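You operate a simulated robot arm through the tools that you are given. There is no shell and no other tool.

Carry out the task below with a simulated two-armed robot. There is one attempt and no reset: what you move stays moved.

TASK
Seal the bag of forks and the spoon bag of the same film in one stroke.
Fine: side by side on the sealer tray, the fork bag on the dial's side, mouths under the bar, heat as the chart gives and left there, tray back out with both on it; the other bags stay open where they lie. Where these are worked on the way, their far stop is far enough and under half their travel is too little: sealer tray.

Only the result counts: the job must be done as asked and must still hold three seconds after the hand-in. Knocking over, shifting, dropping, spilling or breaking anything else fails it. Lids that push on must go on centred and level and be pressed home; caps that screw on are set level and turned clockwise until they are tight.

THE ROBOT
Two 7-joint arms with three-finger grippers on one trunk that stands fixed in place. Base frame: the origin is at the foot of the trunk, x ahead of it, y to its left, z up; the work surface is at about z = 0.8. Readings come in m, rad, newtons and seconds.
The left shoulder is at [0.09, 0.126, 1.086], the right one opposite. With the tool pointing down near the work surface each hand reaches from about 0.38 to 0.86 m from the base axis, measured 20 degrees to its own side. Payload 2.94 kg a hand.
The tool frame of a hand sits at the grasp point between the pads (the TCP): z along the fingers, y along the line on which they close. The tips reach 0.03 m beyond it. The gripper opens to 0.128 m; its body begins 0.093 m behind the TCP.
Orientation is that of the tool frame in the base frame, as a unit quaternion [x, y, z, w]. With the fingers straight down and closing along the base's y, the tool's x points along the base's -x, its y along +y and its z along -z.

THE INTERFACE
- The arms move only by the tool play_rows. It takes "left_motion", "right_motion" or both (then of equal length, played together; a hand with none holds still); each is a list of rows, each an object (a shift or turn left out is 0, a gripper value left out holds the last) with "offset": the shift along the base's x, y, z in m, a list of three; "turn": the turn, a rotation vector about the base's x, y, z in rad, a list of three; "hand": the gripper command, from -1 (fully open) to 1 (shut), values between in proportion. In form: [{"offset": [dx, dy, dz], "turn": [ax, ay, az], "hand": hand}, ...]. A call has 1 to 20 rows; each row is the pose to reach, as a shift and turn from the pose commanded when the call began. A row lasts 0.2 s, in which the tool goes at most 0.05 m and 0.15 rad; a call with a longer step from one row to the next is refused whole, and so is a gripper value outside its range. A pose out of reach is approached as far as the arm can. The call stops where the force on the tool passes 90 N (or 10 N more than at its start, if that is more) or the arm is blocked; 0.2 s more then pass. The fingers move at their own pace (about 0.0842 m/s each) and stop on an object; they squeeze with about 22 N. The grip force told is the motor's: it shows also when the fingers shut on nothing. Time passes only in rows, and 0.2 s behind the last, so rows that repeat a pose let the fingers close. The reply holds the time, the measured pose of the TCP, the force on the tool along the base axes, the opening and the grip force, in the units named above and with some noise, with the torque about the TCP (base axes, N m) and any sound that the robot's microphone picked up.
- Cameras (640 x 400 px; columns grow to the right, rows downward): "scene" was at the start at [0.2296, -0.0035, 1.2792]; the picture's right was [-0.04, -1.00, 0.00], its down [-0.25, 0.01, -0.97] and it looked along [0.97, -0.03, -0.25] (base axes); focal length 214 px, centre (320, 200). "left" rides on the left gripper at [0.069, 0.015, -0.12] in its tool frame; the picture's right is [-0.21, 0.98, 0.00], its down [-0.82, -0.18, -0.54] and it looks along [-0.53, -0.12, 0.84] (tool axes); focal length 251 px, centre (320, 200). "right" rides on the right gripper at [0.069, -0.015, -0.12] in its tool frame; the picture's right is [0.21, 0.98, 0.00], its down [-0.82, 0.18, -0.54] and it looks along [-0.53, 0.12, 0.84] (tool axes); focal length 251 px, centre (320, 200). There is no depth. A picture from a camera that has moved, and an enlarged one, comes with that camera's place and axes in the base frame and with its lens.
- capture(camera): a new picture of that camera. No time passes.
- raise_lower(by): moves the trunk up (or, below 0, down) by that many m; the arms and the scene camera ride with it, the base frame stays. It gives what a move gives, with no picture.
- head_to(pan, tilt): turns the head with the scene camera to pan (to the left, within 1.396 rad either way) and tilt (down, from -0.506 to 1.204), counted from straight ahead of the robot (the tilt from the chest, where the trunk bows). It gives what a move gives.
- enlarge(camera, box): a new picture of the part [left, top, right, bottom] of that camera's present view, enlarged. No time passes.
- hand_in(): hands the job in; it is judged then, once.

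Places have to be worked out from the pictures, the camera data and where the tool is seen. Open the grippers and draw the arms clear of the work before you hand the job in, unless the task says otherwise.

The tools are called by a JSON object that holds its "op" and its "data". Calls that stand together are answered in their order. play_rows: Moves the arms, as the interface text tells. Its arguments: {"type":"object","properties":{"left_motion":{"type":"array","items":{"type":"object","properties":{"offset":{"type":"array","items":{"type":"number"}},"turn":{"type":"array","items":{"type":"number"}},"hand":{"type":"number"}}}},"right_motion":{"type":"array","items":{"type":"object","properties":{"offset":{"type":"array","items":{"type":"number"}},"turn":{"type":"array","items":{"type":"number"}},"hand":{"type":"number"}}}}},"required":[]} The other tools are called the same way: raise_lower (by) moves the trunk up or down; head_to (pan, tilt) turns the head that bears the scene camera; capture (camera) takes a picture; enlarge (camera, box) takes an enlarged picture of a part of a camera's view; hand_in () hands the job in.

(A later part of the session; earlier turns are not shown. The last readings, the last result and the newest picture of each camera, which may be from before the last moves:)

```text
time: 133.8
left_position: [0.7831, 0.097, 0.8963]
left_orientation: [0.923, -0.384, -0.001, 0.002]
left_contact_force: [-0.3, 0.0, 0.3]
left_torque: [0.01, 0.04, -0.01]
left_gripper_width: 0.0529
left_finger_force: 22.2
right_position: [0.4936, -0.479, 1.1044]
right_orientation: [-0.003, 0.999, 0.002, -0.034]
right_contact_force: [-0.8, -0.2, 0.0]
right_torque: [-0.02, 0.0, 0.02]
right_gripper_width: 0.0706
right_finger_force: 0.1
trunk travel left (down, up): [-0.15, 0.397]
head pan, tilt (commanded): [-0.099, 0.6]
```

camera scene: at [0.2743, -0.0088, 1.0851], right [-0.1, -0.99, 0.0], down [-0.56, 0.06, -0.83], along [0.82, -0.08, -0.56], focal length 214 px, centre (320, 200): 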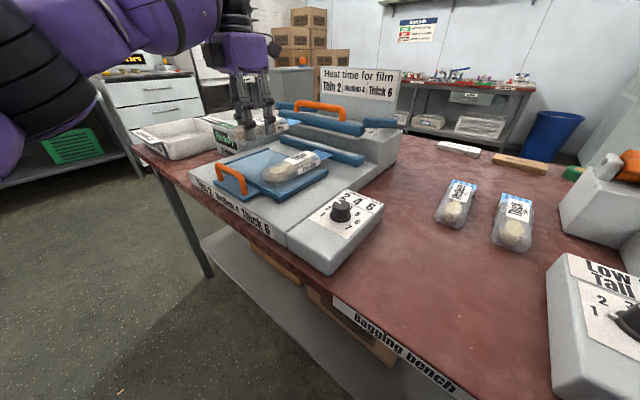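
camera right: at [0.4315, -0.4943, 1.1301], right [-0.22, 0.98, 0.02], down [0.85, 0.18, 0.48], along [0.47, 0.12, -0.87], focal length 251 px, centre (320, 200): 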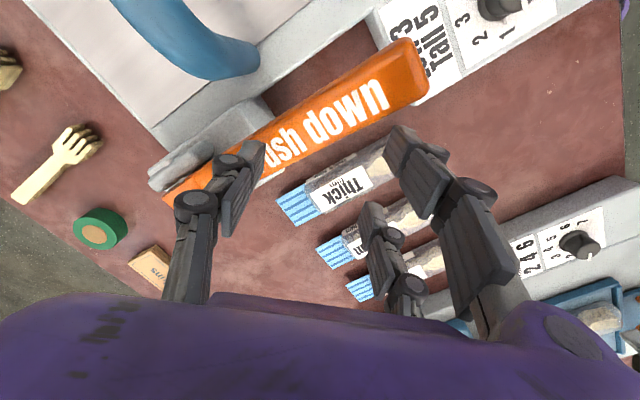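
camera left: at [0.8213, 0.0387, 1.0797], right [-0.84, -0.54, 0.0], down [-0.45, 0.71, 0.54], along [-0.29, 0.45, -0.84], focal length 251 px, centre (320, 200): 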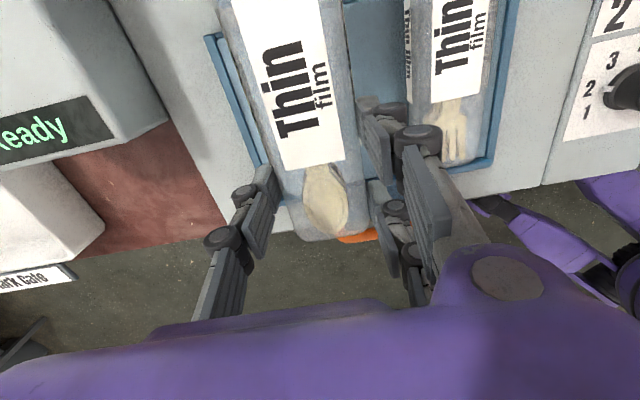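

No contact yet; I continue down a couple of millimetres at a time.

{"op": "play_rows", "data": {"left_motion": [{"offset": [0.0, 0.0, -0.001]}, {"offset": [0.0, 0.0, -0.002]}, {"offset": [0.0, 0.0, -0.002]}]}}

{"op": "play_rows", "data": {"left_motion": [{"offset": [0.0, 0.0, -0.001]}, {"offset": [0.0, 0.0, -0.002]}, {"offset": [0.0, 0.0, -0.002]}]}}

```text
time: 134.6
left_position: [0.7829, 0.0978, 0.8927]
left_orientation: [0.924, -0.383, -0.001, 0.0]
left_contact_force: [1.3, 0.2, 2.6]
left_torque: [-0.15, -0.16, 0.08]
left_gripper_width: 0.053
left_finger_force: 22.4
right_position: [0.4932, -0.4795, 1.105]
right_orientation: [-0.003, 0.999, 0.002, -0.033]
right_contact_force: [-0.5, -0.1, -0.6]
right_torque: [-0.01, 0.0, 0.01]
right_gripper_width: 0.0707
right_finger_force: 0.0
trunk travel left (down, up): [-0.15, 0.397]
head pan, tilt (commanded): [-0.099, 0.6]
```

```text
time: 135.3
left_position: [0.7825, 0.0992, 0.8927]
left_orientation: [0.923, -0.384, 0.001, 0.001]
left_contact_force: [4.2, 0.6, 13.4]
left_torque: [0.1, 0.03, -0.03]
left_gripper_width: 0.053
left_finger_force: 22.2
right_position: [0.4926, -0.4786, 1.105]
right_orientation: [-0.003, 0.999, 0.002, -0.033]
right_contact_force: [0.2, -0.4, -0.1]
right_torque: [0.04, 0.01, -0.01]
right_gripper_width: 0.0703
right_finger_force: 0.0
trunk travel left (down, up): [-0.15, 0.397]
head pan, tilt (commanded): [-0.099, 0.6]
```

Flat contact at z≈0.893 (13 N, small moment). I relax, open a little and lift out.

{"op": "play_rows", "data": {"left_motion": [{"offset": [0.0, 0.0, 0.001]}, {"offset": [0.0, 0.0, 0.001], "hand": 0.15}, {"offset": [0.0, 0.0, 0.001], "hand": -0.05}, {"offset": [0.0, 0.0, 0.001], "hand": -0.08}, {"offset": [0.0, 0.0, 0.015]}, {"offset": [0.0, 0.0, 0.05]}, {"offset": [0.0, 0.0, 0.085]}, {"offset": [-0.03, 0.015, 0.11]}, {"offset": [-0.06, 0.03, 0.12]}]}}

{"op": "capture", "data": {"camera": "left"}}

{"op": "enlarge", "data": {"camera": "scene", "box": [190, 90, 350, 230]}}

```text
time: 137.3
left_position: [0.7227, 0.1278, 1.0112]
left_orientation: [0.924, -0.383, 0.0, 0.001]
left_contact_force: [0.1, -0.8, -0.6]
left_torque: [-0.03, 0.01, 0.04]
left_gripper_width: 0.0691
left_finger_force: 0.1
right_position: [0.4932, -0.4801, 1.1048]
right_orientation: [-0.003, 0.999, 0.002, -0.035]
right_contact_force: [0.0, -0.2, -0.7]
right_torque: [0.0, 0.05, 0.03]
right_gripper_width: 0.0708
right_finger_force: 0.1
trunk travel left (down, up): [-0.15, 0.397]
head pan, tilt (commanded): [-0.099, 0.6]
```

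```text
taken
camera left: at [0.7602, 0.0679, 1.1312], right [-0.84, -0.54, 0.0], down [-0.45, 0.71, 0.54], along [-0.29, 0.46, -0.84], focal length 251 px, centre (320, 200)
```

left: 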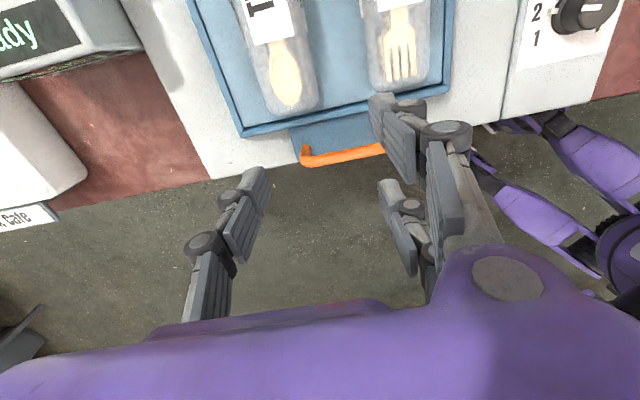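

```text
2.86 times, centred on (270, 160) of scene
camera zoom: at [0.2739, -0.0088, 1.0852], right [-0.1, -0.99, 0.0], down [-0.56, 0.06, -0.83], along [0.82, -0.08, -0.56], focal length 613 px, centre (463, 314)
```

zoom: 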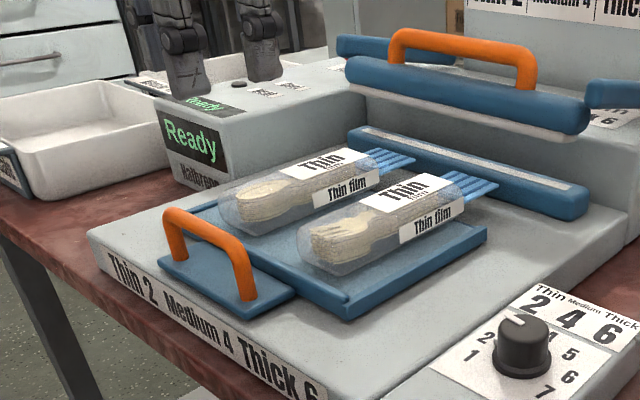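

Both bags lie side by side, mouths toward the bar, fork on the dial side. I turn the hand back to ψ≈0.785 and go above the tray handle.

{"op": "play_rows", "data": {"left_motion": [{"offset": [-0.005, 0.0, 0.0], "turn": [0, 0, -0.14]}, {"offset": [-0.01, 0.0, 0.0], "turn": [0, 0, -0.28]}, {"offset": [-0.015, 0.0, 0.0], "turn": [0, 0, -0.42]}, {"offset": [-0.02, 0.0, 0.0], "turn": [0, 0, -0.56]}, {"offset": [-0.025, 0.0, 0.0], "turn": [0, 0, -0.7]}, {"offset": [-0.03, 0.0, 0.0], "turn": [0, 0, -0.84]}, {"offset": [-0.035, 0.0, 0.0], "turn": [0, 0, -0.98]}, {"offset": [-0.04, 0.0, 0.0], "turn": [0, 0, -1.12]}, {"offset": [-0.045, 0.0, 0.0], "turn": [0, 0, -1.26]}, {"offset": [-0.0497, 0.001, 0.0], "turn": [0, 0, -1.4]}, {"offset": [-0.0497, 0.001, 0.0], "turn": [0, 0, -1.54]}, {"offset": [-0.0497, 0.001, 0.0], "turn": [0, 0, -1.571], "hand": 0.1}, {"offset": [-0.0497, 0.001, 0.0], "turn": [0, 0, -1.571], "hand": 0.1}]}}

{"op": "capture", "data": {"camera": "left"}}

```text
time: 140.2
left_position: [0.6731, 0.129, 1.011]
left_orientation: [-0.382, 0.924, 0.001, 0.0]
left_contact_force: [0.2, -0.3, -0.6]
left_torque: [-0.04, 0.0, 0.01]
left_gripper_width: 0.0579
left_finger_force: 0.1
right_position: [0.4936, -0.4797, 1.1052]
right_orientation: [-0.004, 0.999, 0.002, -0.034]
right_contact_force: [-0.6, 0.3, 0.0]
right_torque: [-0.03, -0.04, 0.02]
right_gripper_width: 0.0706
right_finger_force: 0.0
trunk travel left (down, up): [-0.15, 0.397]
head pan, tilt (commanded): [-0.099, 0.6]
```

```text
taken
camera left: at [0.6133, 0.0905, 1.1314], right [-0.54, 0.84, 0.0], down [0.71, 0.45, 0.54], along [0.46, 0.29, -0.84], focal length 251 px, centre (320, 200)
```

left: 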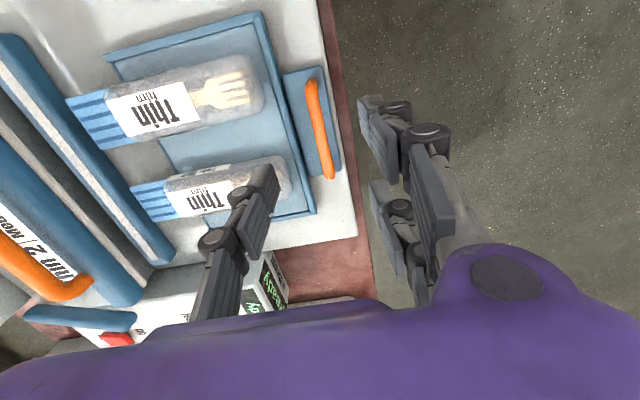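

Handle is right below. I narrow the fingers a bit so the thumb stays clear of the bag ends, descend and grip.

{"op": "play_rows", "data": {"left_motion": [{"offset": [0.0, 0.0, -0.04], "hand": 0.3}, {"offset": [0.0, 0.0, -0.08]}, {"offset": [0.0, 0.0, -0.105]}, {"offset": [0.0, 0.0, -0.116]}, {"offset": [0.0, 0.0, -0.116], "hand": 0.6}, {"offset": [0.0, 0.0, -0.116], "hand": 0.9}, {"offset": [0.0, 0.0, -0.116], "hand": 0.9}, {"offset": [0.0, 0.0, -0.116], "hand": 0.9}]}}

{"op": "enlarge", "data": {"camera": "scene", "box": [190, 90, 350, 230]}}

```text
time: 141.9
left_position: [0.6754, 0.1275, 0.8951]
left_orientation: [-0.382, 0.924, 0.001, -0.001]
left_contact_force: [4.9, -2.6, 0.7]
left_torque: [0.56, 0.38, -0.95]
left_gripper_width: 0.011
left_finger_force: 38.4
right_position: [0.4935, -0.4811, 1.1049]
right_orientation: [-0.004, 0.999, 0.002, -0.034]
right_contact_force: [1.0, 0.7, -0.4]
right_torque: [-0.02, 0.0, -0.02]
right_gripper_width: 0.0704
right_finger_force: 0.2
trunk travel left (down, up): [-0.15, 0.397]
head pan, tilt (commanded): [-0.099, 0.6]
```

```text
2.86 times, centred on (270, 160) of scene
camera zoom: at [0.2748, -0.0093, 1.085], right [-0.1, -1.0, 0.0], down [-0.56, 0.06, -0.82], along [0.82, -0.08, -0.57], focal length 613 px, centre (463, 314)
```

zoom: 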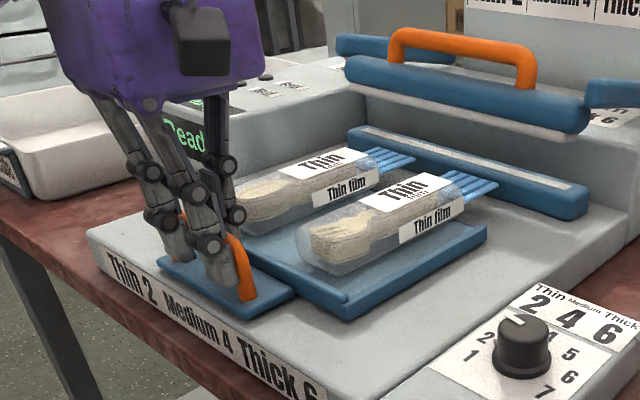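

Handle gripped. I push the tray in slowly: first about 5 cm.

{"op": "play_rows", "data": {"left_motion": [{"offset": [0.0035, -0.0035, 0]}, {"offset": [0.0085, -0.0085, 0]}, {"offset": [0.0135, -0.0135, 0]}, {"offset": [0.0185, -0.0185, 0]}, {"offset": [0.0235, -0.0235, 0]}, {"offset": [0.0285, -0.0285, 0]}, {"offset": [0.0335, -0.0335, 0]}, {"offset": [0.0335, -0.0335, 0]}]}}

{"op": "enlarge", "data": {"camera": "scene", "box": [190, 90, 350, 230]}}

```text
time: 143.8
left_position: [0.7072, 0.0943, 0.894]
left_orientation: [-0.382, 0.924, 0.001, 0.0]
left_contact_force: [-3.4, -1.2, -6.6]
left_torque: [0.39, 0.69, -1.01]
left_gripper_width: 0.011
left_finger_force: 37.7
right_position: [0.4936, -0.4795, 1.1039]
right_orientation: [-0.004, 0.999, 0.002, -0.034]
right_contact_force: [-0.1, -0.2, 0.5]
right_torque: [-0.01, 0.01, -0.02]
right_gripper_width: 0.0705
right_finger_force: 0.1
trunk travel left (down, up): [-0.15, 0.397]
head pan, tilt (commanded): [-0.099, 0.6]
```

```text
2.86 times, centred on (270, 160) of scene
camera zoom: at [0.2746, -0.009, 1.085], right [-0.1, -1.0, 0.0], down [-0.56, 0.06, -0.82], along [0.82, -0.08, -0.57], focal length 613 px, centre (463, 314)
```

zoom: 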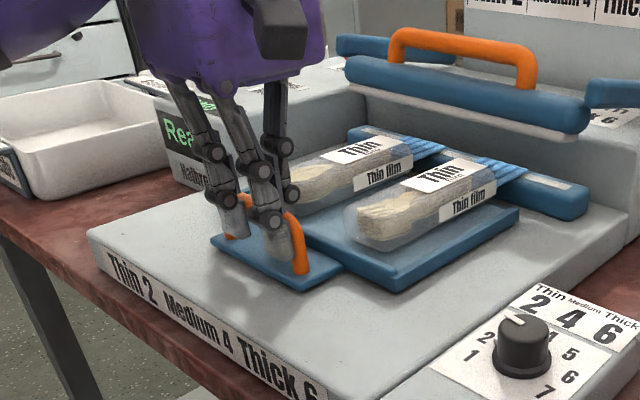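

The mouths are riding over the lower bar. I continue in small steps to the far stop.

{"op": "play_rows", "data": {"left_motion": [{"offset": [0.0035, -0.0035, 0]}, {"offset": [0.007, -0.007, 0]}, {"offset": [0.0105, -0.0105, 0]}, {"offset": [0.0135, -0.0135, 0]}, {"offset": [0.0135, -0.0135, 0]}]}}

{"op": "play_rows", "data": {"left_motion": [{"offset": [0.0015, -0.0015, 0]}, {"offset": [0.003, -0.003, 0]}, {"offset": [0.004, -0.004, 0]}, {"offset": [0.004, -0.004, 0]}]}}

{"op": "enlarge", "data": {"camera": "scene", "box": [220, 90, 350, 200]}}

{"op": "capture", "data": {"camera": "left"}}

```text
time: 144.9
left_position: [0.7201, 0.0816, 0.8938]
left_orientation: [-0.382, 0.924, 0.001, 0.0]
left_contact_force: [-4.5, -2.5, -7.8]
left_torque: [0.49, 0.52, -0.96]
left_gripper_width: 0.0108
left_finger_force: 38.6
right_position: [0.494, -0.4798, 1.1051]
right_orientation: [-0.003, 0.999, 0.002, -0.035]
right_contact_force: [0.3, -0.4, -0.3]
right_torque: [0.0, -0.02, -0.02]
right_gripper_width: 0.0704
right_finger_force: 0.1
trunk travel left (down, up): [-0.15, 0.397]
head pan, tilt (commanded): [-0.099, 0.6]
```

```text
time: 145.9
left_position: [0.7239, 0.078, 0.8944]
left_orientation: [-0.382, 0.924, 0.003, -0.001]
left_contact_force: [-17.6, 2.0, -13.4]
left_torque: [0.74, 0.47, -0.96]
left_gripper_width: 0.0109
left_finger_force: 37.7
right_position: [0.493, -0.4787, 1.1059]
right_orientation: [-0.005, 0.999, 0.001, -0.034]
right_contact_force: [-0.1, -0.2, 0.5]
right_torque: [0.0, 0.0, -0.02]
right_gripper_width: 0.0702
right_finger_force: 0.0
trunk travel left (down, up): [-0.15, 0.397]
head pan, tilt (commanded): [-0.099, 0.6]
```

```text
3.64 times, centred on (285, 145) of scene
camera zoom: at [0.2737, -0.0086, 1.0852], right [-0.1, -1.0, 0.0], down [-0.56, 0.06, -0.83], along [0.82, -0.08, -0.56], focal length 780 px, centre (447, 400)
```

zoom: 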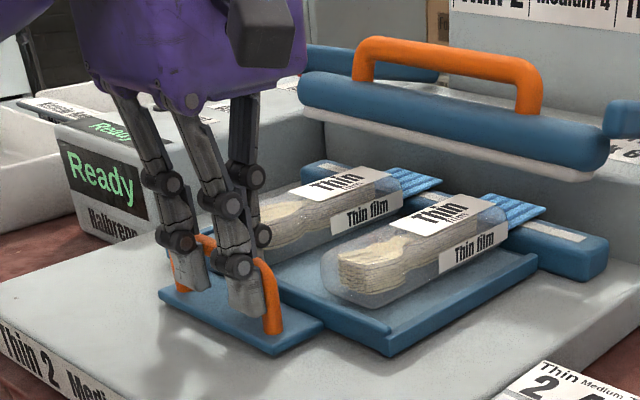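

```text
taken
camera left: at [0.6637, 0.0397, 1.015], right [-0.54, 0.84, 0.0], down [0.71, 0.45, 0.54], along [0.45, 0.29, -0.84], focal length 251 px, centre (320, 200)
```

left: 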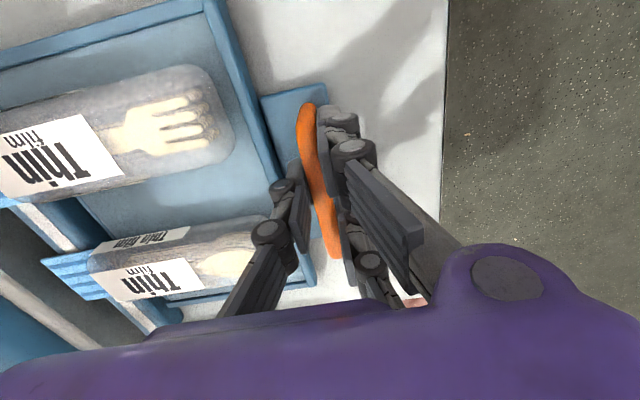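

Essentially at the far stop and the mouths cover the strip. A final 1 mm nudge to be sure, then I let go of the handle and lift away.

{"op": "play_rows", "data": {"left_motion": [{"offset": [0.001, -0.001, 0]}, {"offset": [0.001, -0.001, 0]}]}}

{"op": "play_rows", "data": {"left_motion": [{"offset": [-0.001, 0.001, 0], "hand": 0.7}, {"offset": [-0.001, 0.001, 0], "hand": 0.4}, {"offset": [-0.001, 0.001, 0], "hand": 0.35}, {"offset": [-0.001, 0.001, 0.02]}, {"offset": [-0.001, 0.001, 0.06]}, {"offset": [-0.001, 0.001, 0.1]}, {"offset": [-0.001, 0.001, 0.14]}]}}

{"op": "capture", "data": {"camera": "left"}}

{"op": "enlarge", "data": {"camera": "scene", "box": [220, 90, 350, 200]}}

```text
time: 146.6
left_position: [0.723, 0.0799, 0.8948]
left_orientation: [-0.382, 0.924, 0.004, -0.001]
left_contact_force: [-29.4, 6.9, -19.8]
left_torque: [0.53, 0.66, -0.86]
left_gripper_width: 0.011
left_finger_force: 38.0
right_position: [0.4916, -0.48, 1.1059]
right_orientation: [-0.003, 0.999, 0.001, -0.033]
right_contact_force: [-0.2, -0.9, 0.0]
right_torque: [-0.03, -0.03, 0.0]
right_gripper_width: 0.0703
right_finger_force: 0.0
trunk travel left (down, up): [-0.15, 0.397]
head pan, tilt (commanded): [-0.099, 0.6]
```

```text
time: 148.2
left_position: [0.7234, 0.0786, 1.0355]
left_orientation: [-0.381, 0.924, 0.001, 0.001]
left_contact_force: [0.0, 0.4, 0.6]
left_torque: [0.03, -0.03, -0.01]
left_gripper_width: 0.0418
left_finger_force: 0.2
right_position: [0.492, -0.4806, 1.1058]
right_orientation: [-0.003, 0.999, 0.002, -0.033]
right_contact_force: [0.1, -0.3, 1.2]
right_torque: [0.0, -0.03, -0.01]
right_gripper_width: 0.0708
right_finger_force: 0.1
trunk travel left (down, up): [-0.15, 0.397]
head pan, tilt (commanded): [-0.099, 0.6]
```

```text
taken
camera left: at [0.663, 0.0391, 1.1562], right [-0.54, 0.84, 0.0], down [0.71, 0.45, 0.54], along [0.46, 0.29, -0.84], focal length 251 px, centre (320, 200)
```

left: 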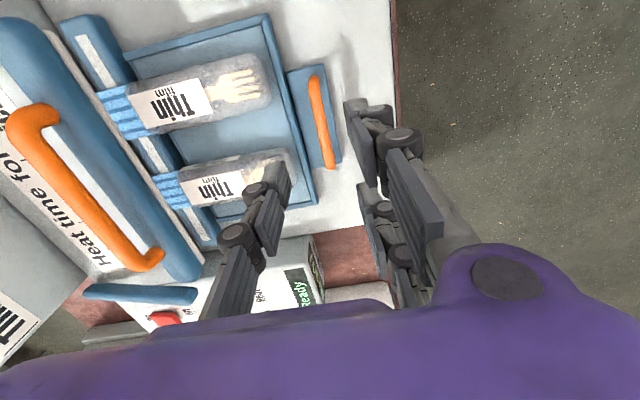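

```text
3.64 times, centred on (285, 145) of scene
camera zoom: at [0.2732, -0.0092, 1.0855], right [-0.1, -1.0, 0.0], down [-0.56, 0.06, -0.83], along [0.82, -0.08, -0.56], focal length 780 px, centre (447, 400)
```

zoom: 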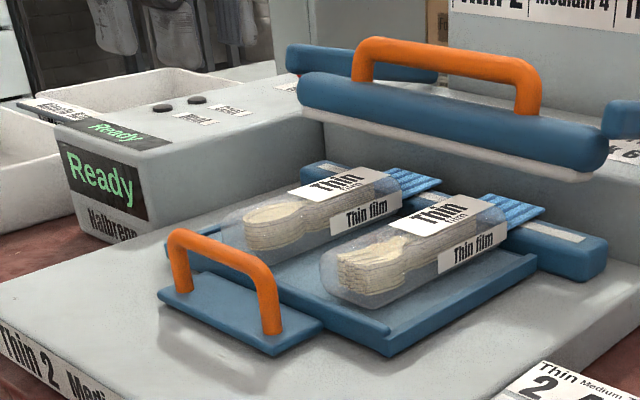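

Tray is in with both mouths across the sealing strip. Now I locate the press-bar handle precisely from both cameras.

{"op": "enlarge", "data": {"camera": "left", "box": [0, 60, 240, 290]}}

{"op": "enlarge", "data": {"camera": "scene", "box": [275, 85, 365, 145]}}

```text
1.74 times, centred on (120, 175) of left
camera zoom: at [0.663, 0.0391, 1.1562], right [-0.54, 0.84, 0.0], down [0.71, 0.45, 0.54], along [0.46, 0.29, -0.84], focal length 437 px, centre (668, 244)
```

zoom: 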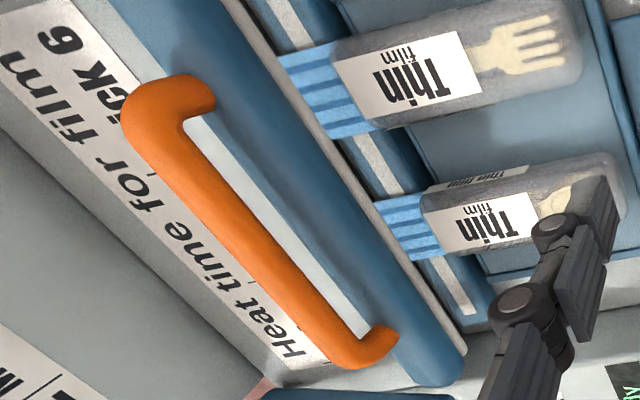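

```text
6.67 times, centred on (320, 115) of scene
camera zoom: at [0.2732, -0.0092, 1.0855], right [-0.1, -1.0, 0.0], down [-0.56, 0.06, -0.83], along [0.82, -0.08, -0.56], focal length 1430 px, centre (320, 767)
```

zoom: 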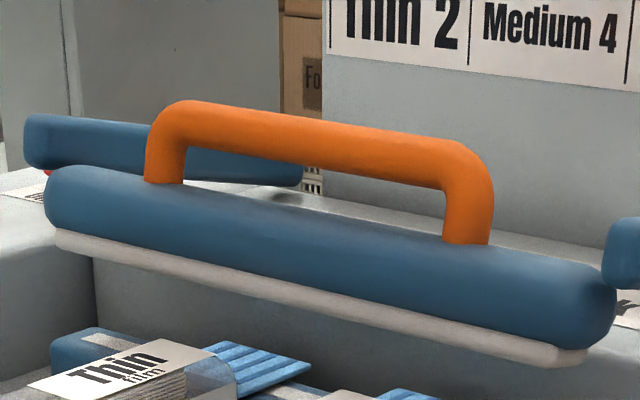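

Handle bar centre triangulates to ≈(0.881,−0.067,0.968), 24 mm clear above the blue bar. I approach with the hand tilted forward ~43° about the bar's direction, to a standoff 8 cm before the handle.

{"op": "play_rows", "data": {"left_motion": [{"offset": [0.0212, -0.0212, 0.0], "turn": [-0.1, -0.1, 0], "hand": 0.45}, {"offset": [0.0424, -0.0424, 0.0], "turn": [-0.2, -0.2, 0]}, {"offset": [0.0636, -0.0636, 0.0], "turn": [-0.3, -0.3, 0]}, {"offset": [0.0849, -0.0849, 0.0], "turn": [-0.4, -0.4, 0]}, {"offset": [0.107, -0.098, 0.0], "turn": [-0.5, -0.5, 0]}, {"offset": [0.1193, -0.1065, -0.005], "turn": [-0.53, -0.53, 0]}, {"offset": [0.1193, -0.1065, -0.009], "turn": [-0.53, -0.53, 0]}]}}

{"op": "capture", "data": {"camera": "left"}}

{"op": "capture", "data": {"camera": "scene"}}

```text
time: 149.8
left_position: [0.8441, -0.0268, 1.026]
left_orientation: [-0.356, 0.86, -0.337, 0.141]
left_contact_force: [-0.4, 0.4, 0.7]
left_torque: [-0.01, -0.01, -0.01]
left_gripper_width: 0.0353
left_finger_force: 0.0
right_position: [0.4942, -0.4797, 1.1039]
right_orientation: [-0.004, 0.999, 0.001, -0.033]
right_contact_force: [-0.8, -0.1, -0.5]
right_torque: [0.0, -0.01, -0.03]
right_gripper_width: 0.0705
right_finger_force: 0.0
trunk travel left (down, up): [-0.15, 0.397]
head pan, tilt (commanded): [-0.099, 0.6]
```

```text
taken
camera left: at [0.7292, -0.012, 1.104], right [-0.35, 0.66, -0.67], down [0.41, 0.75, 0.52], along [0.84, -0.09, -0.54], focal length 251 px, centre (320, 200)
```

left: 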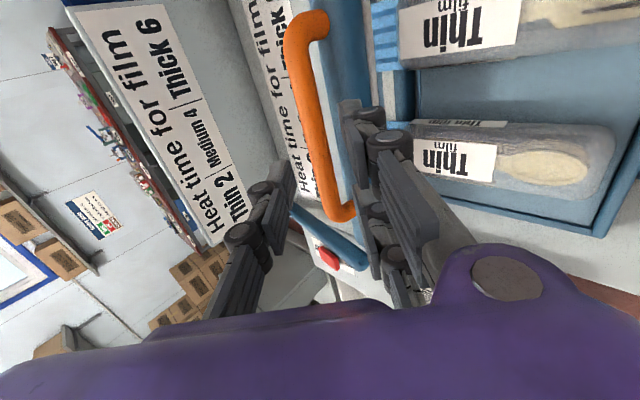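

```text
taken
camera scene: at [0.2743, -0.0087, 1.0851], right [-0.1, -1.0, 0.0], down [-0.56, 0.06, -0.83], along [0.82, -0.08, -0.56], focal length 214 px, centre (320, 200)
```

scene: 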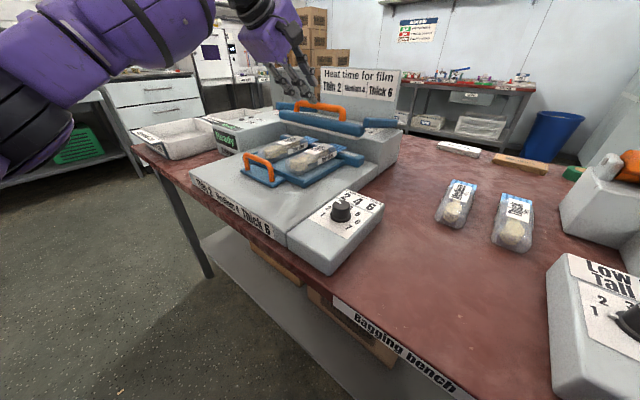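

The handle lies right on the hand's axis. I advance 6 cm along the fingers so the tips just pass the bar.

{"op": "play_rows", "data": {"left_motion": [{"offset": [0.0096, -0.0096, -0.0146]}, {"offset": [0.0193, -0.0193, -0.0293]}, {"offset": [0.0265, -0.0265, -0.0402]}, {"offset": [0.0289, -0.0289, -0.0439]}]}}

{"op": "capture", "data": {"camera": "left"}}

{"op": "enlarge", "data": {"camera": "scene", "box": [240, 60, 380, 180]}}

```text
time: 150.8
left_position: [0.8729, -0.0582, 0.9836]
left_orientation: [-0.356, 0.86, -0.338, 0.141]
left_contact_force: [-2.1, 0.8, 2.1]
left_torque: [0.02, 0.09, -0.07]
left_gripper_width: 0.035
left_finger_force: 0.0
right_position: [0.4927, -0.4802, 1.1063]
right_orientation: [-0.004, 0.999, 0.002, -0.034]
right_contact_force: [-0.5, 0.1, 0.1]
right_torque: [-0.02, 0.02, 0.0]
right_gripper_width: 0.0705
right_finger_force: 0.1
trunk travel left (down, up): [-0.15, 0.397]
head pan, tilt (commanded): [-0.099, 0.6]
```

```text
taken
camera left: at [0.7576, -0.0415, 1.061], right [-0.35, 0.66, -0.66], down [0.41, 0.75, 0.52], along [0.84, -0.09, -0.54], focal length 251 px, centre (320, 200)
```

left: 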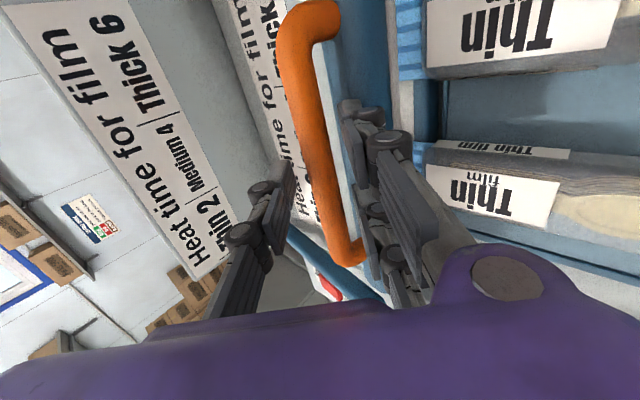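

```text
3.33 times, centred on (310, 120) of scene
camera zoom: at [0.274, -0.0089, 1.0852], right [-0.1, -1.0, 0.0], down [-0.56, 0.06, -0.83], along [0.82, -0.08, -0.56], focal length 715 px, centre (353, 467)
```

zoom: 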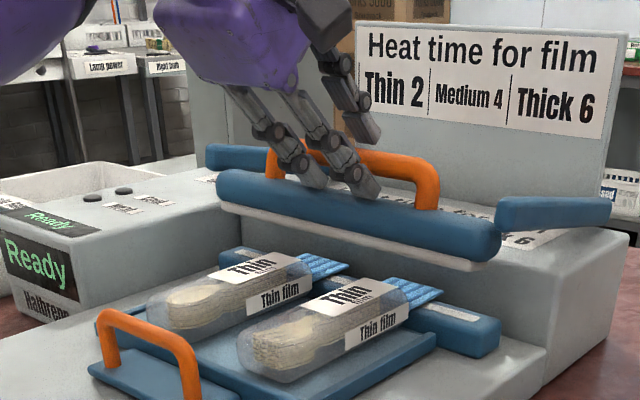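

The fingers straddle the press handle. I close on it.

{"op": "play_rows", "data": {"left_motion": [{"offset": [0, 0, 0], "hand": 0.7}, {"offset": [0, 0, 0], "hand": 0.9}, {"offset": [0, 0, 0], "hand": 0.9}]}}

{"op": "capture", "data": {"camera": "left"}}

```text
time: 151.6
left_position: [0.8737, -0.059, 0.9819]
left_orientation: [-0.356, 0.861, -0.337, 0.139]
left_contact_force: [5.8, -4.9, -0.4]
left_torque: [-0.19, -0.01, 0.24]
left_gripper_width: 0.0174
left_finger_force: 42.8
right_position: [0.4933, -0.4806, 1.1048]
right_orientation: [-0.003, 0.999, 0.002, -0.034]
right_contact_force: [0.3, 0.0, 0.4]
right_torque: [0.0, 0.02, -0.01]
right_gripper_width: 0.0704
right_finger_force: 0.1
trunk travel left (down, up): [-0.15, 0.397]
head pan, tilt (commanded): [-0.099, 0.6]
```

```text
taken
camera left: at [0.7585, -0.042, 1.0599], right [-0.35, 0.66, -0.66], down [0.42, 0.75, 0.52], along [0.84, -0.09, -0.54], focal length 251 px, centre (320, 200)
```

left: 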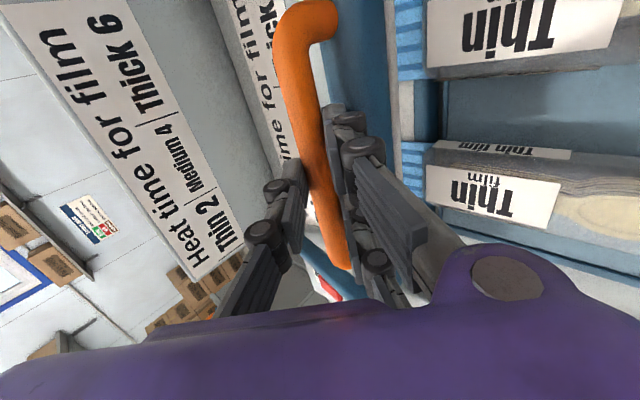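

Gripped (17 mm, 43 N). Now press down slowly, 12 mm first, watching the force.

{"op": "play_rows", "data": {"left_motion": [{"offset": [0, 0, -0.004]}, {"offset": [0, 0, -0.008]}, {"offset": [0, 0, -0.012]}, {"offset": [0, 0, -0.012]}]}}

{"op": "enlarge", "data": {"camera": "scene", "box": [240, 60, 380, 180]}}

```text
time: 152.6
left_position: [0.8708, -0.0556, 0.9712]
left_orientation: [-0.356, 0.86, -0.337, 0.141]
left_contact_force: [-6.1, 4.6, 5.9]
left_torque: [-0.4, 0.09, 0.04]
left_gripper_width: 0.0173
left_finger_force: 42.6
right_position: [0.4913, -0.4794, 1.1058]
right_orientation: [-0.003, 0.999, 0.001, -0.033]
right_contact_force: [0.6, 0.6, -0.2]
right_torque: [0.01, 0.02, -0.02]
right_gripper_width: 0.0706
right_finger_force: 0.1
trunk travel left (down, up): [-0.15, 0.397]
head pan, tilt (commanded): [-0.099, 0.6]
```

```text
3.33 times, centred on (310, 120) of scene
camera zoom: at [0.2729, -0.0083, 1.0855], right [-0.1, -1.0, 0.0], down [-0.56, 0.06, -0.83], along [0.82, -0.08, -0.56], focal length 715 px, centre (353, 467)
```

zoom: 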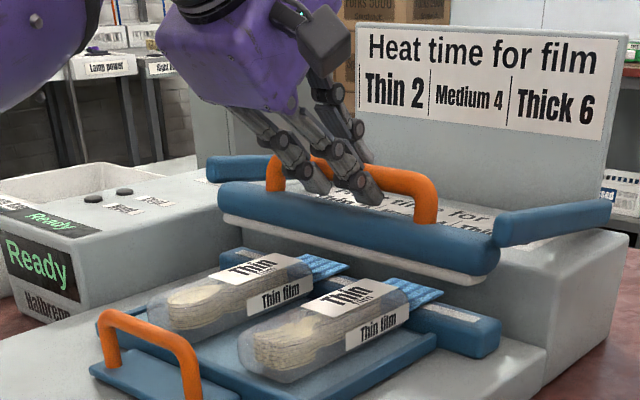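

The bar moves freely; its arc comes slightly toward the tray side. I continue down following that arc.

{"op": "play_rows", "data": {"left_motion": [{"offset": [-0.0045, 0.0045, -0.004]}, {"offset": [-0.0055, 0.0055, -0.008]}, {"offset": [-0.0065, 0.0065, -0.012]}, {"offset": [-0.0065, 0.0065, -0.012]}]}}

{"op": "enlarge", "data": {"camera": "scene", "box": [240, 60, 380, 180]}}

```text
time: 153.6
left_position: [0.8696, -0.0538, 0.9618]
left_orientation: [-0.355, 0.858, -0.342, 0.142]
left_contact_force: [37.9, -20.4, 17.0]
left_torque: [-0.66, -0.54, 0.32]
left_gripper_width: 0.0173
left_finger_force: 43.2
right_position: [0.4954, -0.4813, 1.1031]
right_orientation: [-0.003, 0.999, 0.003, -0.035]
right_contact_force: [-0.3, -0.3, 0.8]
right_torque: [-0.02, -0.02, 0.02]
right_gripper_width: 0.0706
right_finger_force: 0.1
trunk travel left (down, up): [-0.15, 0.397]
head pan, tilt (commanded): [-0.099, 0.6]
```

```text
3.33 times, centred on (310, 120) of scene
camera zoom: at [0.2764, -0.0108, 1.0846], right [-0.1, -1.0, 0.0], down [-0.56, 0.06, -0.82], along [0.82, -0.08, -0.57], focal length 715 px, centre (353, 467)
```

zoom: 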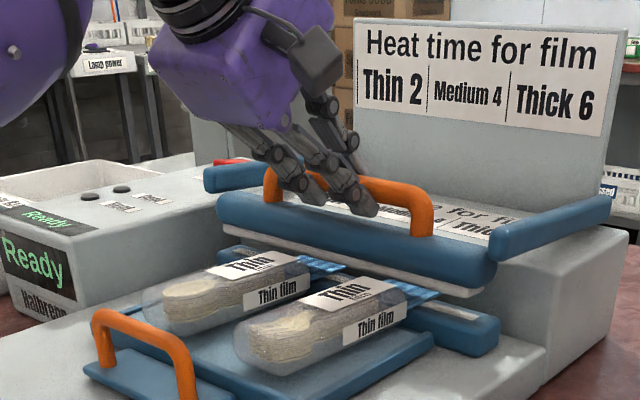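

That pulled a bit too far toward the tray (≈40 N along the bar's axis). I ease back in that direction and continue mainly downward.

{"op": "play_rows", "data": {"left_motion": [{"offset": [0.002, -0.002, 0.0]}, {"offset": [0.003, -0.003, -0.003]}, {"offset": [0.003, -0.003, -0.006]}, {"offset": [0.003, -0.003, -0.006]}]}}

{"op": "enlarge", "data": {"camera": "scene", "box": [240, 60, 380, 180]}}

```text
time: 154.6
left_position: [0.8684, -0.054, 0.9604]
left_orientation: [-0.354, 0.858, -0.344, 0.145]
left_contact_force: [23.1, -0.7, 34.5]
left_torque: [-0.59, -0.47, 0.52]
left_gripper_width: 0.0171
left_finger_force: 43.1
right_position: [0.4908, -0.4799, 1.105]
right_orientation: [-0.003, 0.999, 0.0, -0.032]
right_contact_force: [0.2, 0.8, 0.4]
right_torque: [-0.01, 0.01, -0.02]
right_gripper_width: 0.0704
right_finger_force: 0.1
trunk travel left (down, up): [-0.15, 0.397]
head pan, tilt (commanded): [-0.099, 0.6]
```

```text
3.33 times, centred on (310, 120) of scene
camera zoom: at [0.273, -0.0087, 1.0856], right [-0.1, -1.0, 0.0], down [-0.56, 0.06, -0.83], along [0.82, -0.08, -0.56], focal length 715 px, centre (353, 467)
```

zoom: 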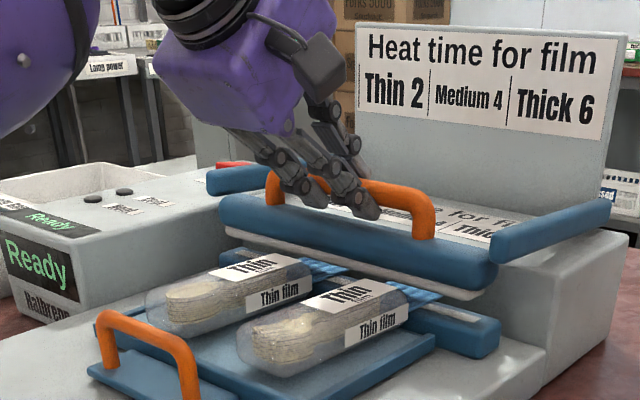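

The upward force (≈35 N) grows, maybe the bar's spring. I correct the sideways load and press further down.

{"op": "play_rows", "data": {"left_motion": [{"offset": [0.003, 0.0, -0.002]}, {"offset": [0.003, 0.0, -0.005]}, {"offset": [0.003, 0.0, -0.008]}, {"offset": [0.003, 0.0, -0.008]}]}}

{"op": "enlarge", "data": {"camera": "scene", "box": [240, 60, 380, 180]}}

```text
time: 155.6
left_position: [0.869, -0.0548, 0.961]
left_orientation: [-0.352, 0.856, -0.349, 0.146]
left_contact_force: [9.6, 9.1, 48.9]
left_torque: [-0.68, -0.44, 1.01]
left_gripper_width: 0.0174
left_finger_force: 42.8
right_position: [0.4894, -0.4789, 1.1067]
right_orientation: [-0.003, 0.999, 0.0, -0.032]
right_contact_force: [1.3, -0.7, 0.2]
right_torque: [-0.02, 0.01, 0.0]
right_gripper_width: 0.0703
right_finger_force: 0.0
trunk travel left (down, up): [-0.15, 0.397]
head pan, tilt (commanded): [-0.099, 0.6]
```

```text
3.33 times, centred on (310, 120) of scene
camera zoom: at [0.2702, -0.0075, 1.0863], right [-0.1, -1.0, 0.0], down [-0.56, 0.06, -0.83], along [0.82, -0.08, -0.56], focal length 715 px, centre (353, 467)
```

zoom: 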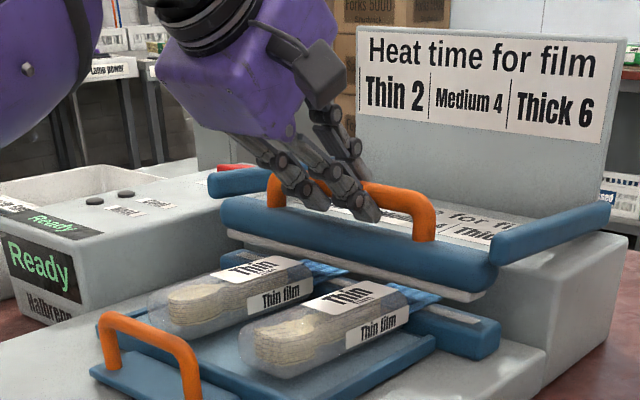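

The bar isn't moving further at ≈49 N. I zoom in on the gap between bar, mouths and lower bar.

{"op": "enlarge", "data": {"camera": "scene", "box": [275, 95, 345, 150]}}

{"op": "enlarge", "data": {"camera": "scene", "box": [235, 90, 300, 140]}}

{"op": "capture", "data": {"camera": "left"}}

```text
7.27 times, centred on (310, 122) of scene
camera zoom: at [0.2702, -0.0075, 1.0863], right [-0.1, -1.0, 0.0], down [-0.56, 0.06, -0.83], along [0.82, -0.08, -0.56], focal length 1560 px, centre (393, 764)
```

zoom: 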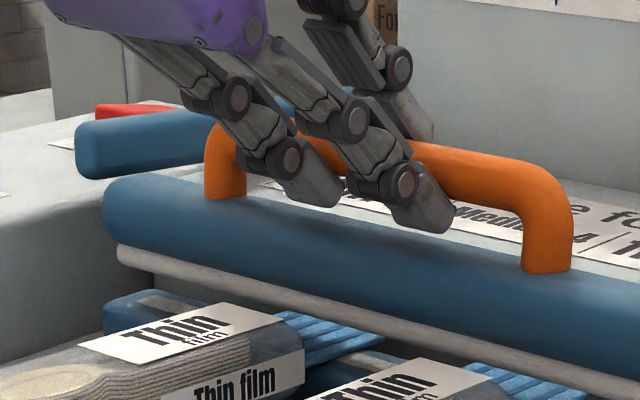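

```text
8.00 times, centred on (268, 115) of scene
camera zoom: at [0.2702, -0.0075, 1.0863], right [-0.1, -1.0, 0.0], down [-0.56, 0.06, -0.83], along [0.82, -0.08, -0.56], focal length 1716 px, centre (740, 880)
```

zoom: 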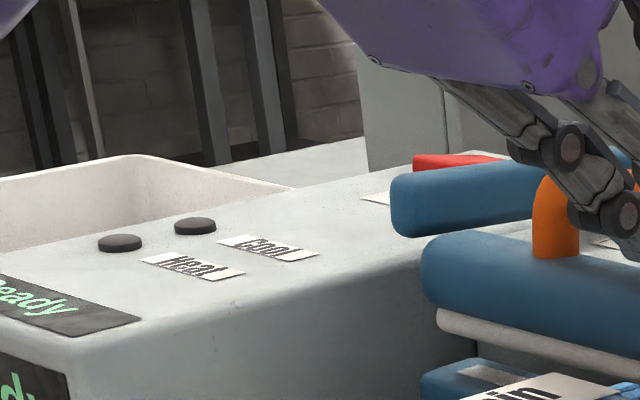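

```text
taken
camera left: at [0.7526, -0.0369, 1.035], right [-0.34, 0.65, -0.68], down [0.4, 0.75, 0.52], along [0.85, -0.1, -0.52], focal length 251 px, centre (320, 200)
```

left: 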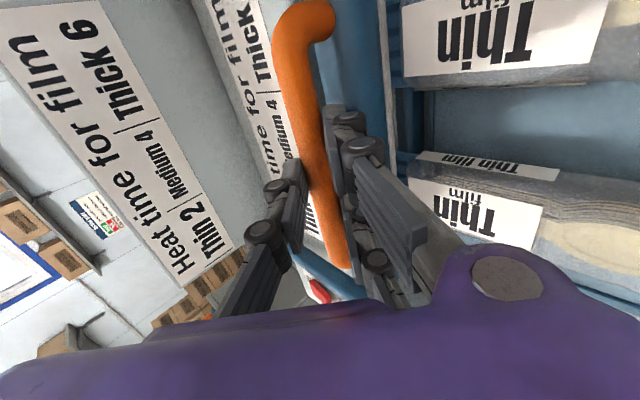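

The upper strip bottom is at ≈0.878, nearly on the mouths (≈0.870). I press a bit harder and hold to see whether the heating starts.

{"op": "play_rows", "data": {"left_motion": [{"offset": [0.0, 0.0, -0.003]}, {"offset": [0.0, 0.0, -0.006]}, {"offset": [0.0, 0.0, -0.008]}, {"offset": [0.0, 0.0, -0.008]}, {"offset": [0.0, 0.0, -0.008]}]}}

{"op": "enlarge", "data": {"camera": "scene", "box": [200, 70, 370, 180]}}

```text
time: 156.8
left_position: [0.8697, -0.0539, 0.9583]
left_orientation: [-0.352, 0.854, -0.354, 0.15]
left_contact_force: [12.0, 11.4, 63.6]
left_torque: [-0.82, -0.77, 1.19]
left_gripper_width: 0.0174
left_finger_force: 42.2
right_position: [0.4874, -0.4779, 1.1074]
right_orientation: [-0.004, 0.999, 0.001, -0.032]
right_contact_force: [-0.3, -0.6, 0.2]
right_torque: [0.03, 0.02, -0.02]
right_gripper_width: 0.0702
right_finger_force: 0.1
trunk travel left (down, up): [-0.15, 0.397]
head pan, tilt (commanded): [-0.099, 0.6]
```

```text
3.64 times, centred on (285, 125) of scene
camera zoom: at [0.2689, -0.0071, 1.0867], right [-0.1, -1.0, 0.0], down [-0.56, 0.05, -0.83], along [0.82, -0.08, -0.56], focal length 780 px, centre (447, 473)
```

zoom: 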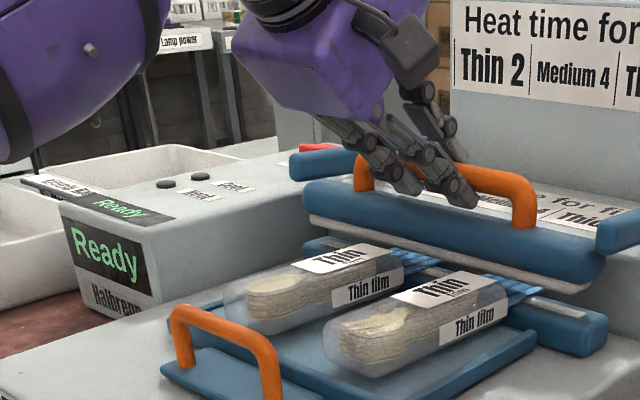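

Still "Ready". I'd like a side view of the gap: I ease the left press a bit and bring the right hand's camera round to look at the bar from the dial side.

{"op": "play_rows", "data": {"left_motion": [{"offset": [0, 0, 0.004]}, {"offset": [0, 0, 0.008]}, {"offset": [0, 0, 0.008]}, {"offset": [0, 0, 0.008]}, {"offset": [0, 0, 0.008]}, {"offset": [0, 0, 0.008]}, {"offset": [0, 0, 0.008]}, {"offset": [0, 0, 0.008]}], "right_motion": [{"offset": [0.01, 0.02, 0.0], "turn": [0, 0.065, 0.14]}, {"offset": [0.025, 0.04, 0.0], "turn": [0, 0.065, 0.28]}, {"offset": [0.04, 0.06, 0.0], "turn": [0, 0.065, 0.42]}, {"offset": [0.055, 0.08, 0.0], "turn": [0, 0.065, 0.56]}, {"offset": [0.07, 0.1, 0.0], "turn": [0, 0.065, 0.7]}, {"offset": [0.085, 0.11, -0.01], "turn": [0, 0.065, 0.84]}, {"offset": [0.1, 0.12, -0.02], "turn": [0, 0.065, 0.98]}, {"offset": [0.11, 0.12, -0.03], "turn": [0, 0.065, 1.05]}]}}

{"op": "capture", "data": {"camera": "right"}}

```text
refused: row 1 steps farther than a row can; nothing moved
```

```text
taken
camera right: at [0.4266, -0.4936, 1.2323], right [-0.22, 0.98, 0.01], down [0.85, 0.19, 0.49], along [0.47, 0.12, -0.87], focal length 251 px, centre (320, 200)
```

right: 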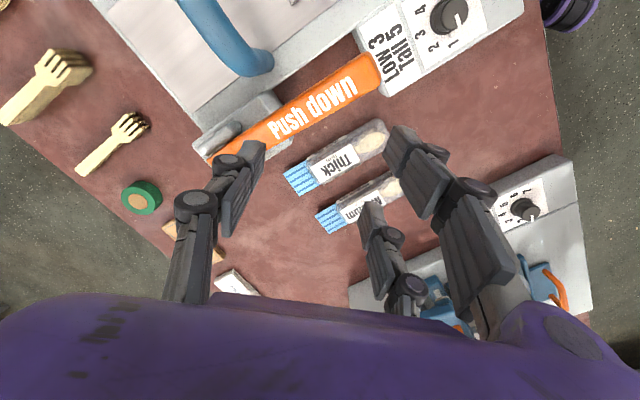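

The first turn step was slightly too large; I resend with smaller turns.

{"op": "play_rows", "data": {"left_motion": [{"offset": [0, 0, 0.004]}, {"offset": [0, 0, 0.008]}, {"offset": [0, 0, 0.008]}, {"offset": [0, 0, 0.008]}, {"offset": [0, 0, 0.008]}, {"offset": [0, 0, 0.008]}, {"offset": [0, 0, 0.008]}, {"offset": [0, 0, 0.008]}], "right_motion": [{"offset": [0.01, 0.02, 0.0], "turn": [0, 0.03, 0.12]}, {"offset": [0.025, 0.04, 0.0], "turn": [0, 0.06, 0.25]}, {"offset": [0.04, 0.06, 0.0], "turn": [0, 0.06, 0.39]}, {"offset": [0.055, 0.08, 0.0], "turn": [0, 0.06, 0.53]}, {"offset": [0.07, 0.1, 0.0], "turn": [0, 0.06, 0.67]}, {"offset": [0.085, 0.11, -0.01], "turn": [0, 0.06, 0.81]}, {"offset": [0.1, 0.12, -0.02], "turn": [0, 0.06, 0.95]}, {"offset": [0.11, 0.12, -0.03], "turn": [0, 0.06, 1.05]}]}}

{"op": "capture", "data": {"camera": "right"}}

```text
time: 158.6
left_position: [0.8694, -0.0548, 0.9595]
left_orientation: [-0.353, 0.856, -0.348, 0.146]
left_contact_force: [8.4, 7.6, 46.7]
left_torque: [-0.72, -0.38, 0.86]
left_gripper_width: 0.0173
left_finger_force: 43.1
right_position: [0.5993, -0.3586, 1.0777]
right_orientation: [-0.505, 0.861, -0.018, -0.057]
right_contact_force: [0.2, -0.3, -0.2]
right_torque: [0.01, -0.02, -0.04]
right_gripper_width: 0.0705
right_finger_force: 0.2
right hand out of reach, approached as far as the arm can: row 3, 4, 5, 6
trunk travel left (down, up): [-0.15, 0.397]
head pan, tilt (commanded): [-0.099, 0.6]
```

```text
taken
camera right: at [0.589, -0.4153, 1.204], right [-0.95, 0.29, 0.05], down [0.28, 0.85, 0.45], along [0.09, 0.44, -0.89], focal length 251 px, centre (320, 200)
```

right: 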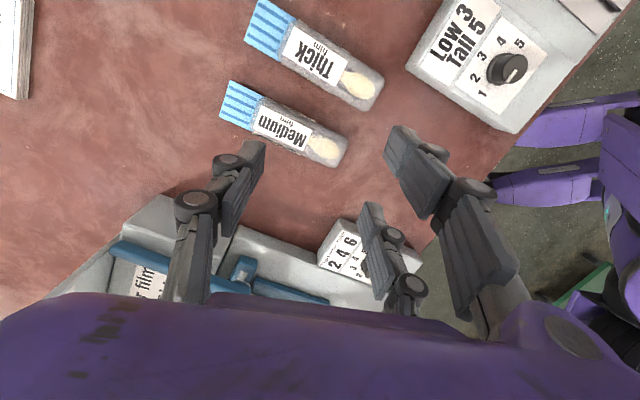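

Need the right camera turned a bit back and tilted up toward the bar's end.

{"op": "play_rows", "data": {"right_motion": [{"offset": [0, 0, 0], "turn": [0, 0, -0.14]}, {"offset": [0, 0, 0], "turn": [0, 0, -0.28]}, {"offset": [0, 0, 0], "turn": [0, 0, -0.4]}]}}

{"op": "play_rows", "data": {"right_motion": [{"offset": [-0.02, -0.02, 0], "turn": [0.11, -0.09, 0]}, {"offset": [-0.03, -0.03, 0], "turn": [0.22, -0.18, 0]}, {"offset": [-0.04, -0.04, 0], "turn": [0.33, -0.27, 0]}, {"offset": [-0.05, -0.04, 0], "turn": [0.44, -0.36, 0]}, {"offset": [-0.05, -0.04, 0], "turn": [0.54, -0.43, 0]}]}}

{"op": "capture", "data": {"camera": "right"}}

```text
time: 159.3
left_position: [0.8685, -0.0547, 0.9604]
left_orientation: [-0.352, 0.857, -0.347, 0.146]
left_contact_force: [8.4, 7.0, 48.9]
left_torque: [-0.65, -0.42, 1.05]
left_gripper_width: 0.0173
left_finger_force: 43.6
right_position: [0.5992, -0.3586, 1.0769]
right_orientation: [-0.322, 0.945, -0.006, -0.056]
right_contact_force: [0.1, 0.6, -0.2]
right_torque: [0.01, -0.01, -0.01]
right_gripper_width: 0.0704
right_finger_force: 0.0
trunk travel left (down, up): [-0.15, 0.397]
head pan, tilt (commanded): [-0.099, 0.6]
```

```text
time: 160.6
left_position: [0.8687, -0.0553, 0.9584]
left_orientation: [-0.352, 0.857, -0.348, 0.146]
left_contact_force: [9.1, 5.6, 47.2]
left_torque: [-0.36, -0.62, 1.5]
left_gripper_width: 0.0171
left_finger_force: 42.9
right_position: [0.5491, -0.3992, 1.0777]
right_orientation: [-0.319, 0.902, 0.178, 0.23]
right_contact_force: [-0.5, -0.6, 0.3]
right_torque: [0.02, 0.0, 0.01]
right_gripper_width: 0.0706
right_finger_force: 0.0
trunk travel left (down, up): [-0.15, 0.397]
head pan, tilt (commanded): [-0.099, 0.6]
```

```text
taken
camera right: at [0.4755, -0.5001, 1.1384], right [-0.79, 0.61, 0.06], down [0.29, 0.29, 0.91], along [0.54, 0.74, -0.4], focal length 251 px, centre (320, 200)
```

right: 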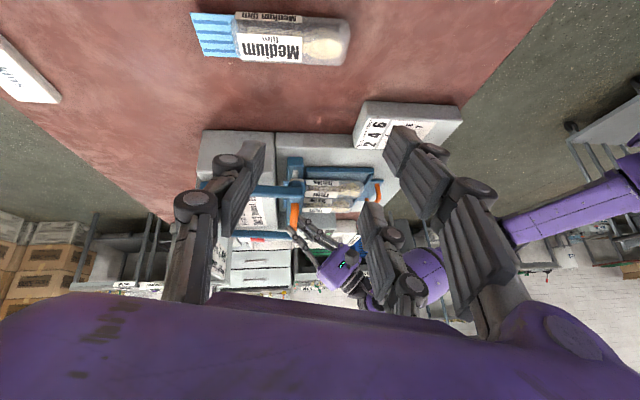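

A side view (upside-down). I enlarge on the press bar.

{"op": "enlarge", "data": {"camera": "right", "box": [230, 140, 390, 250]}}

{"op": "enlarge", "data": {"camera": "right", "box": [265, 150, 325, 215]}}

```text
3.64 times, centred on (310, 195) of right
camera zoom: at [0.4755, -0.5001, 1.1384], right [-0.79, 0.61, 0.06], down [0.29, 0.29, 0.91], along [0.54, 0.74, -0.4], focal length 914 px, centre (356, 218)
```

zoom: 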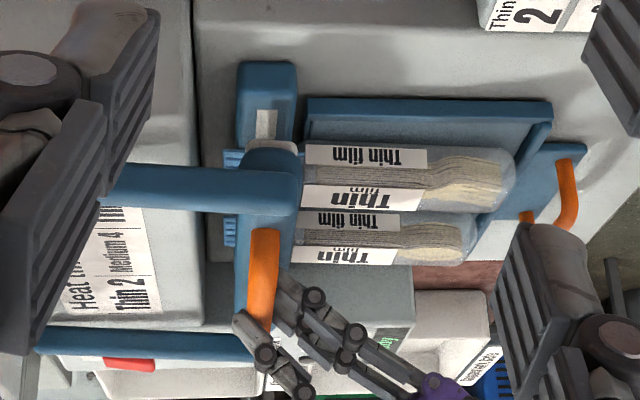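

```text
6.15 times, centred on (295, 182) of right
camera zoom: at [0.4755, -0.5001, 1.1384], right [-0.79, 0.61, 0.06], down [0.29, 0.29, 0.91], along [0.54, 0.74, -0.4], focal length 1547 px, centre (474, 308)
```

zoom: 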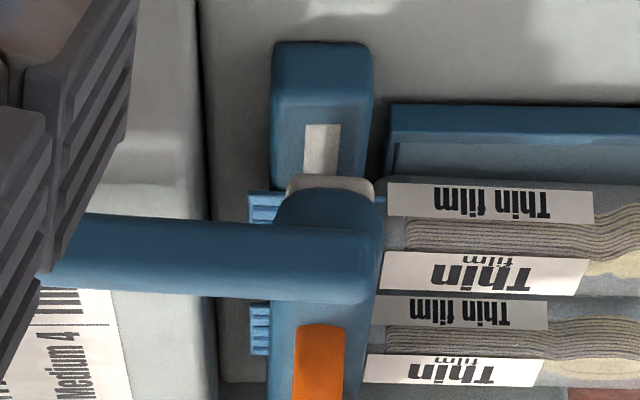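

The side view with triangulation shows the pad still ~2 cm above the strip and right at the height of the bag bodies' tops: the bodies reach slightly under the bar (label edges at f≈0.6415 vs pad front ≈0.65). The bags must sit back against the tray's front rim. I raise the bar back up first.

{"op": "play_rows", "data": {"left_motion": [{"offset": [0.0, -0.001, 0.01]}, {"offset": [0.0, -0.002, 0.02]}, {"offset": [0.0005, -0.003, 0.03]}, {"offset": [0.0005, -0.0035, 0.038]}, {"offset": [0.0005, -0.0035, 0.038]}]}}

{"op": "enlarge", "data": {"camera": "scene", "box": [200, 70, 370, 180]}}

```text
time: 161.8
left_position: [0.8725, -0.0588, 0.9788]
left_orientation: [-0.356, 0.861, -0.337, 0.138]
left_contact_force: [9.1, -4.4, -3.7]
left_torque: [0.24, 0.4, 0.22]
left_gripper_width: 0.0173
left_finger_force: 42.9
right_position: [0.554, -0.4005, 1.074]
right_orientation: [-0.318, 0.903, 0.179, 0.227]
right_contact_force: [-0.1, -0.2, -1.1]
right_torque: [-0.02, -0.01, -0.01]
right_gripper_width: 0.0702
right_finger_force: 0.2
trunk travel left (down, up): [-0.15, 0.397]
head pan, tilt (commanded): [-0.099, 0.6]
```

```text
3.64 times, centred on (285, 125) of scene
camera zoom: at [0.2757, -0.0094, 1.0846], right [-0.1, -0.99, 0.0], down [-0.56, 0.06, -0.82], along [0.82, -0.08, -0.57], focal length 780 px, centre (447, 473)
```

zoom: 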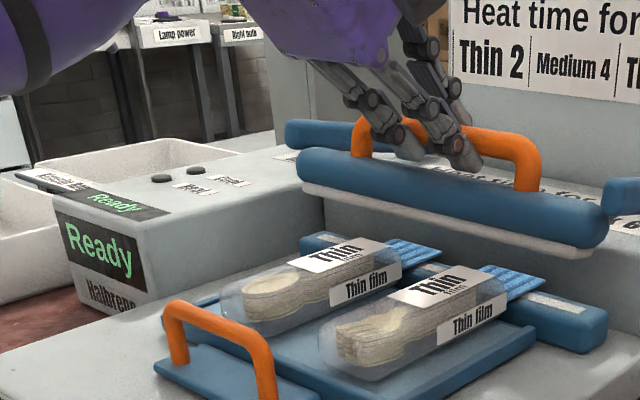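

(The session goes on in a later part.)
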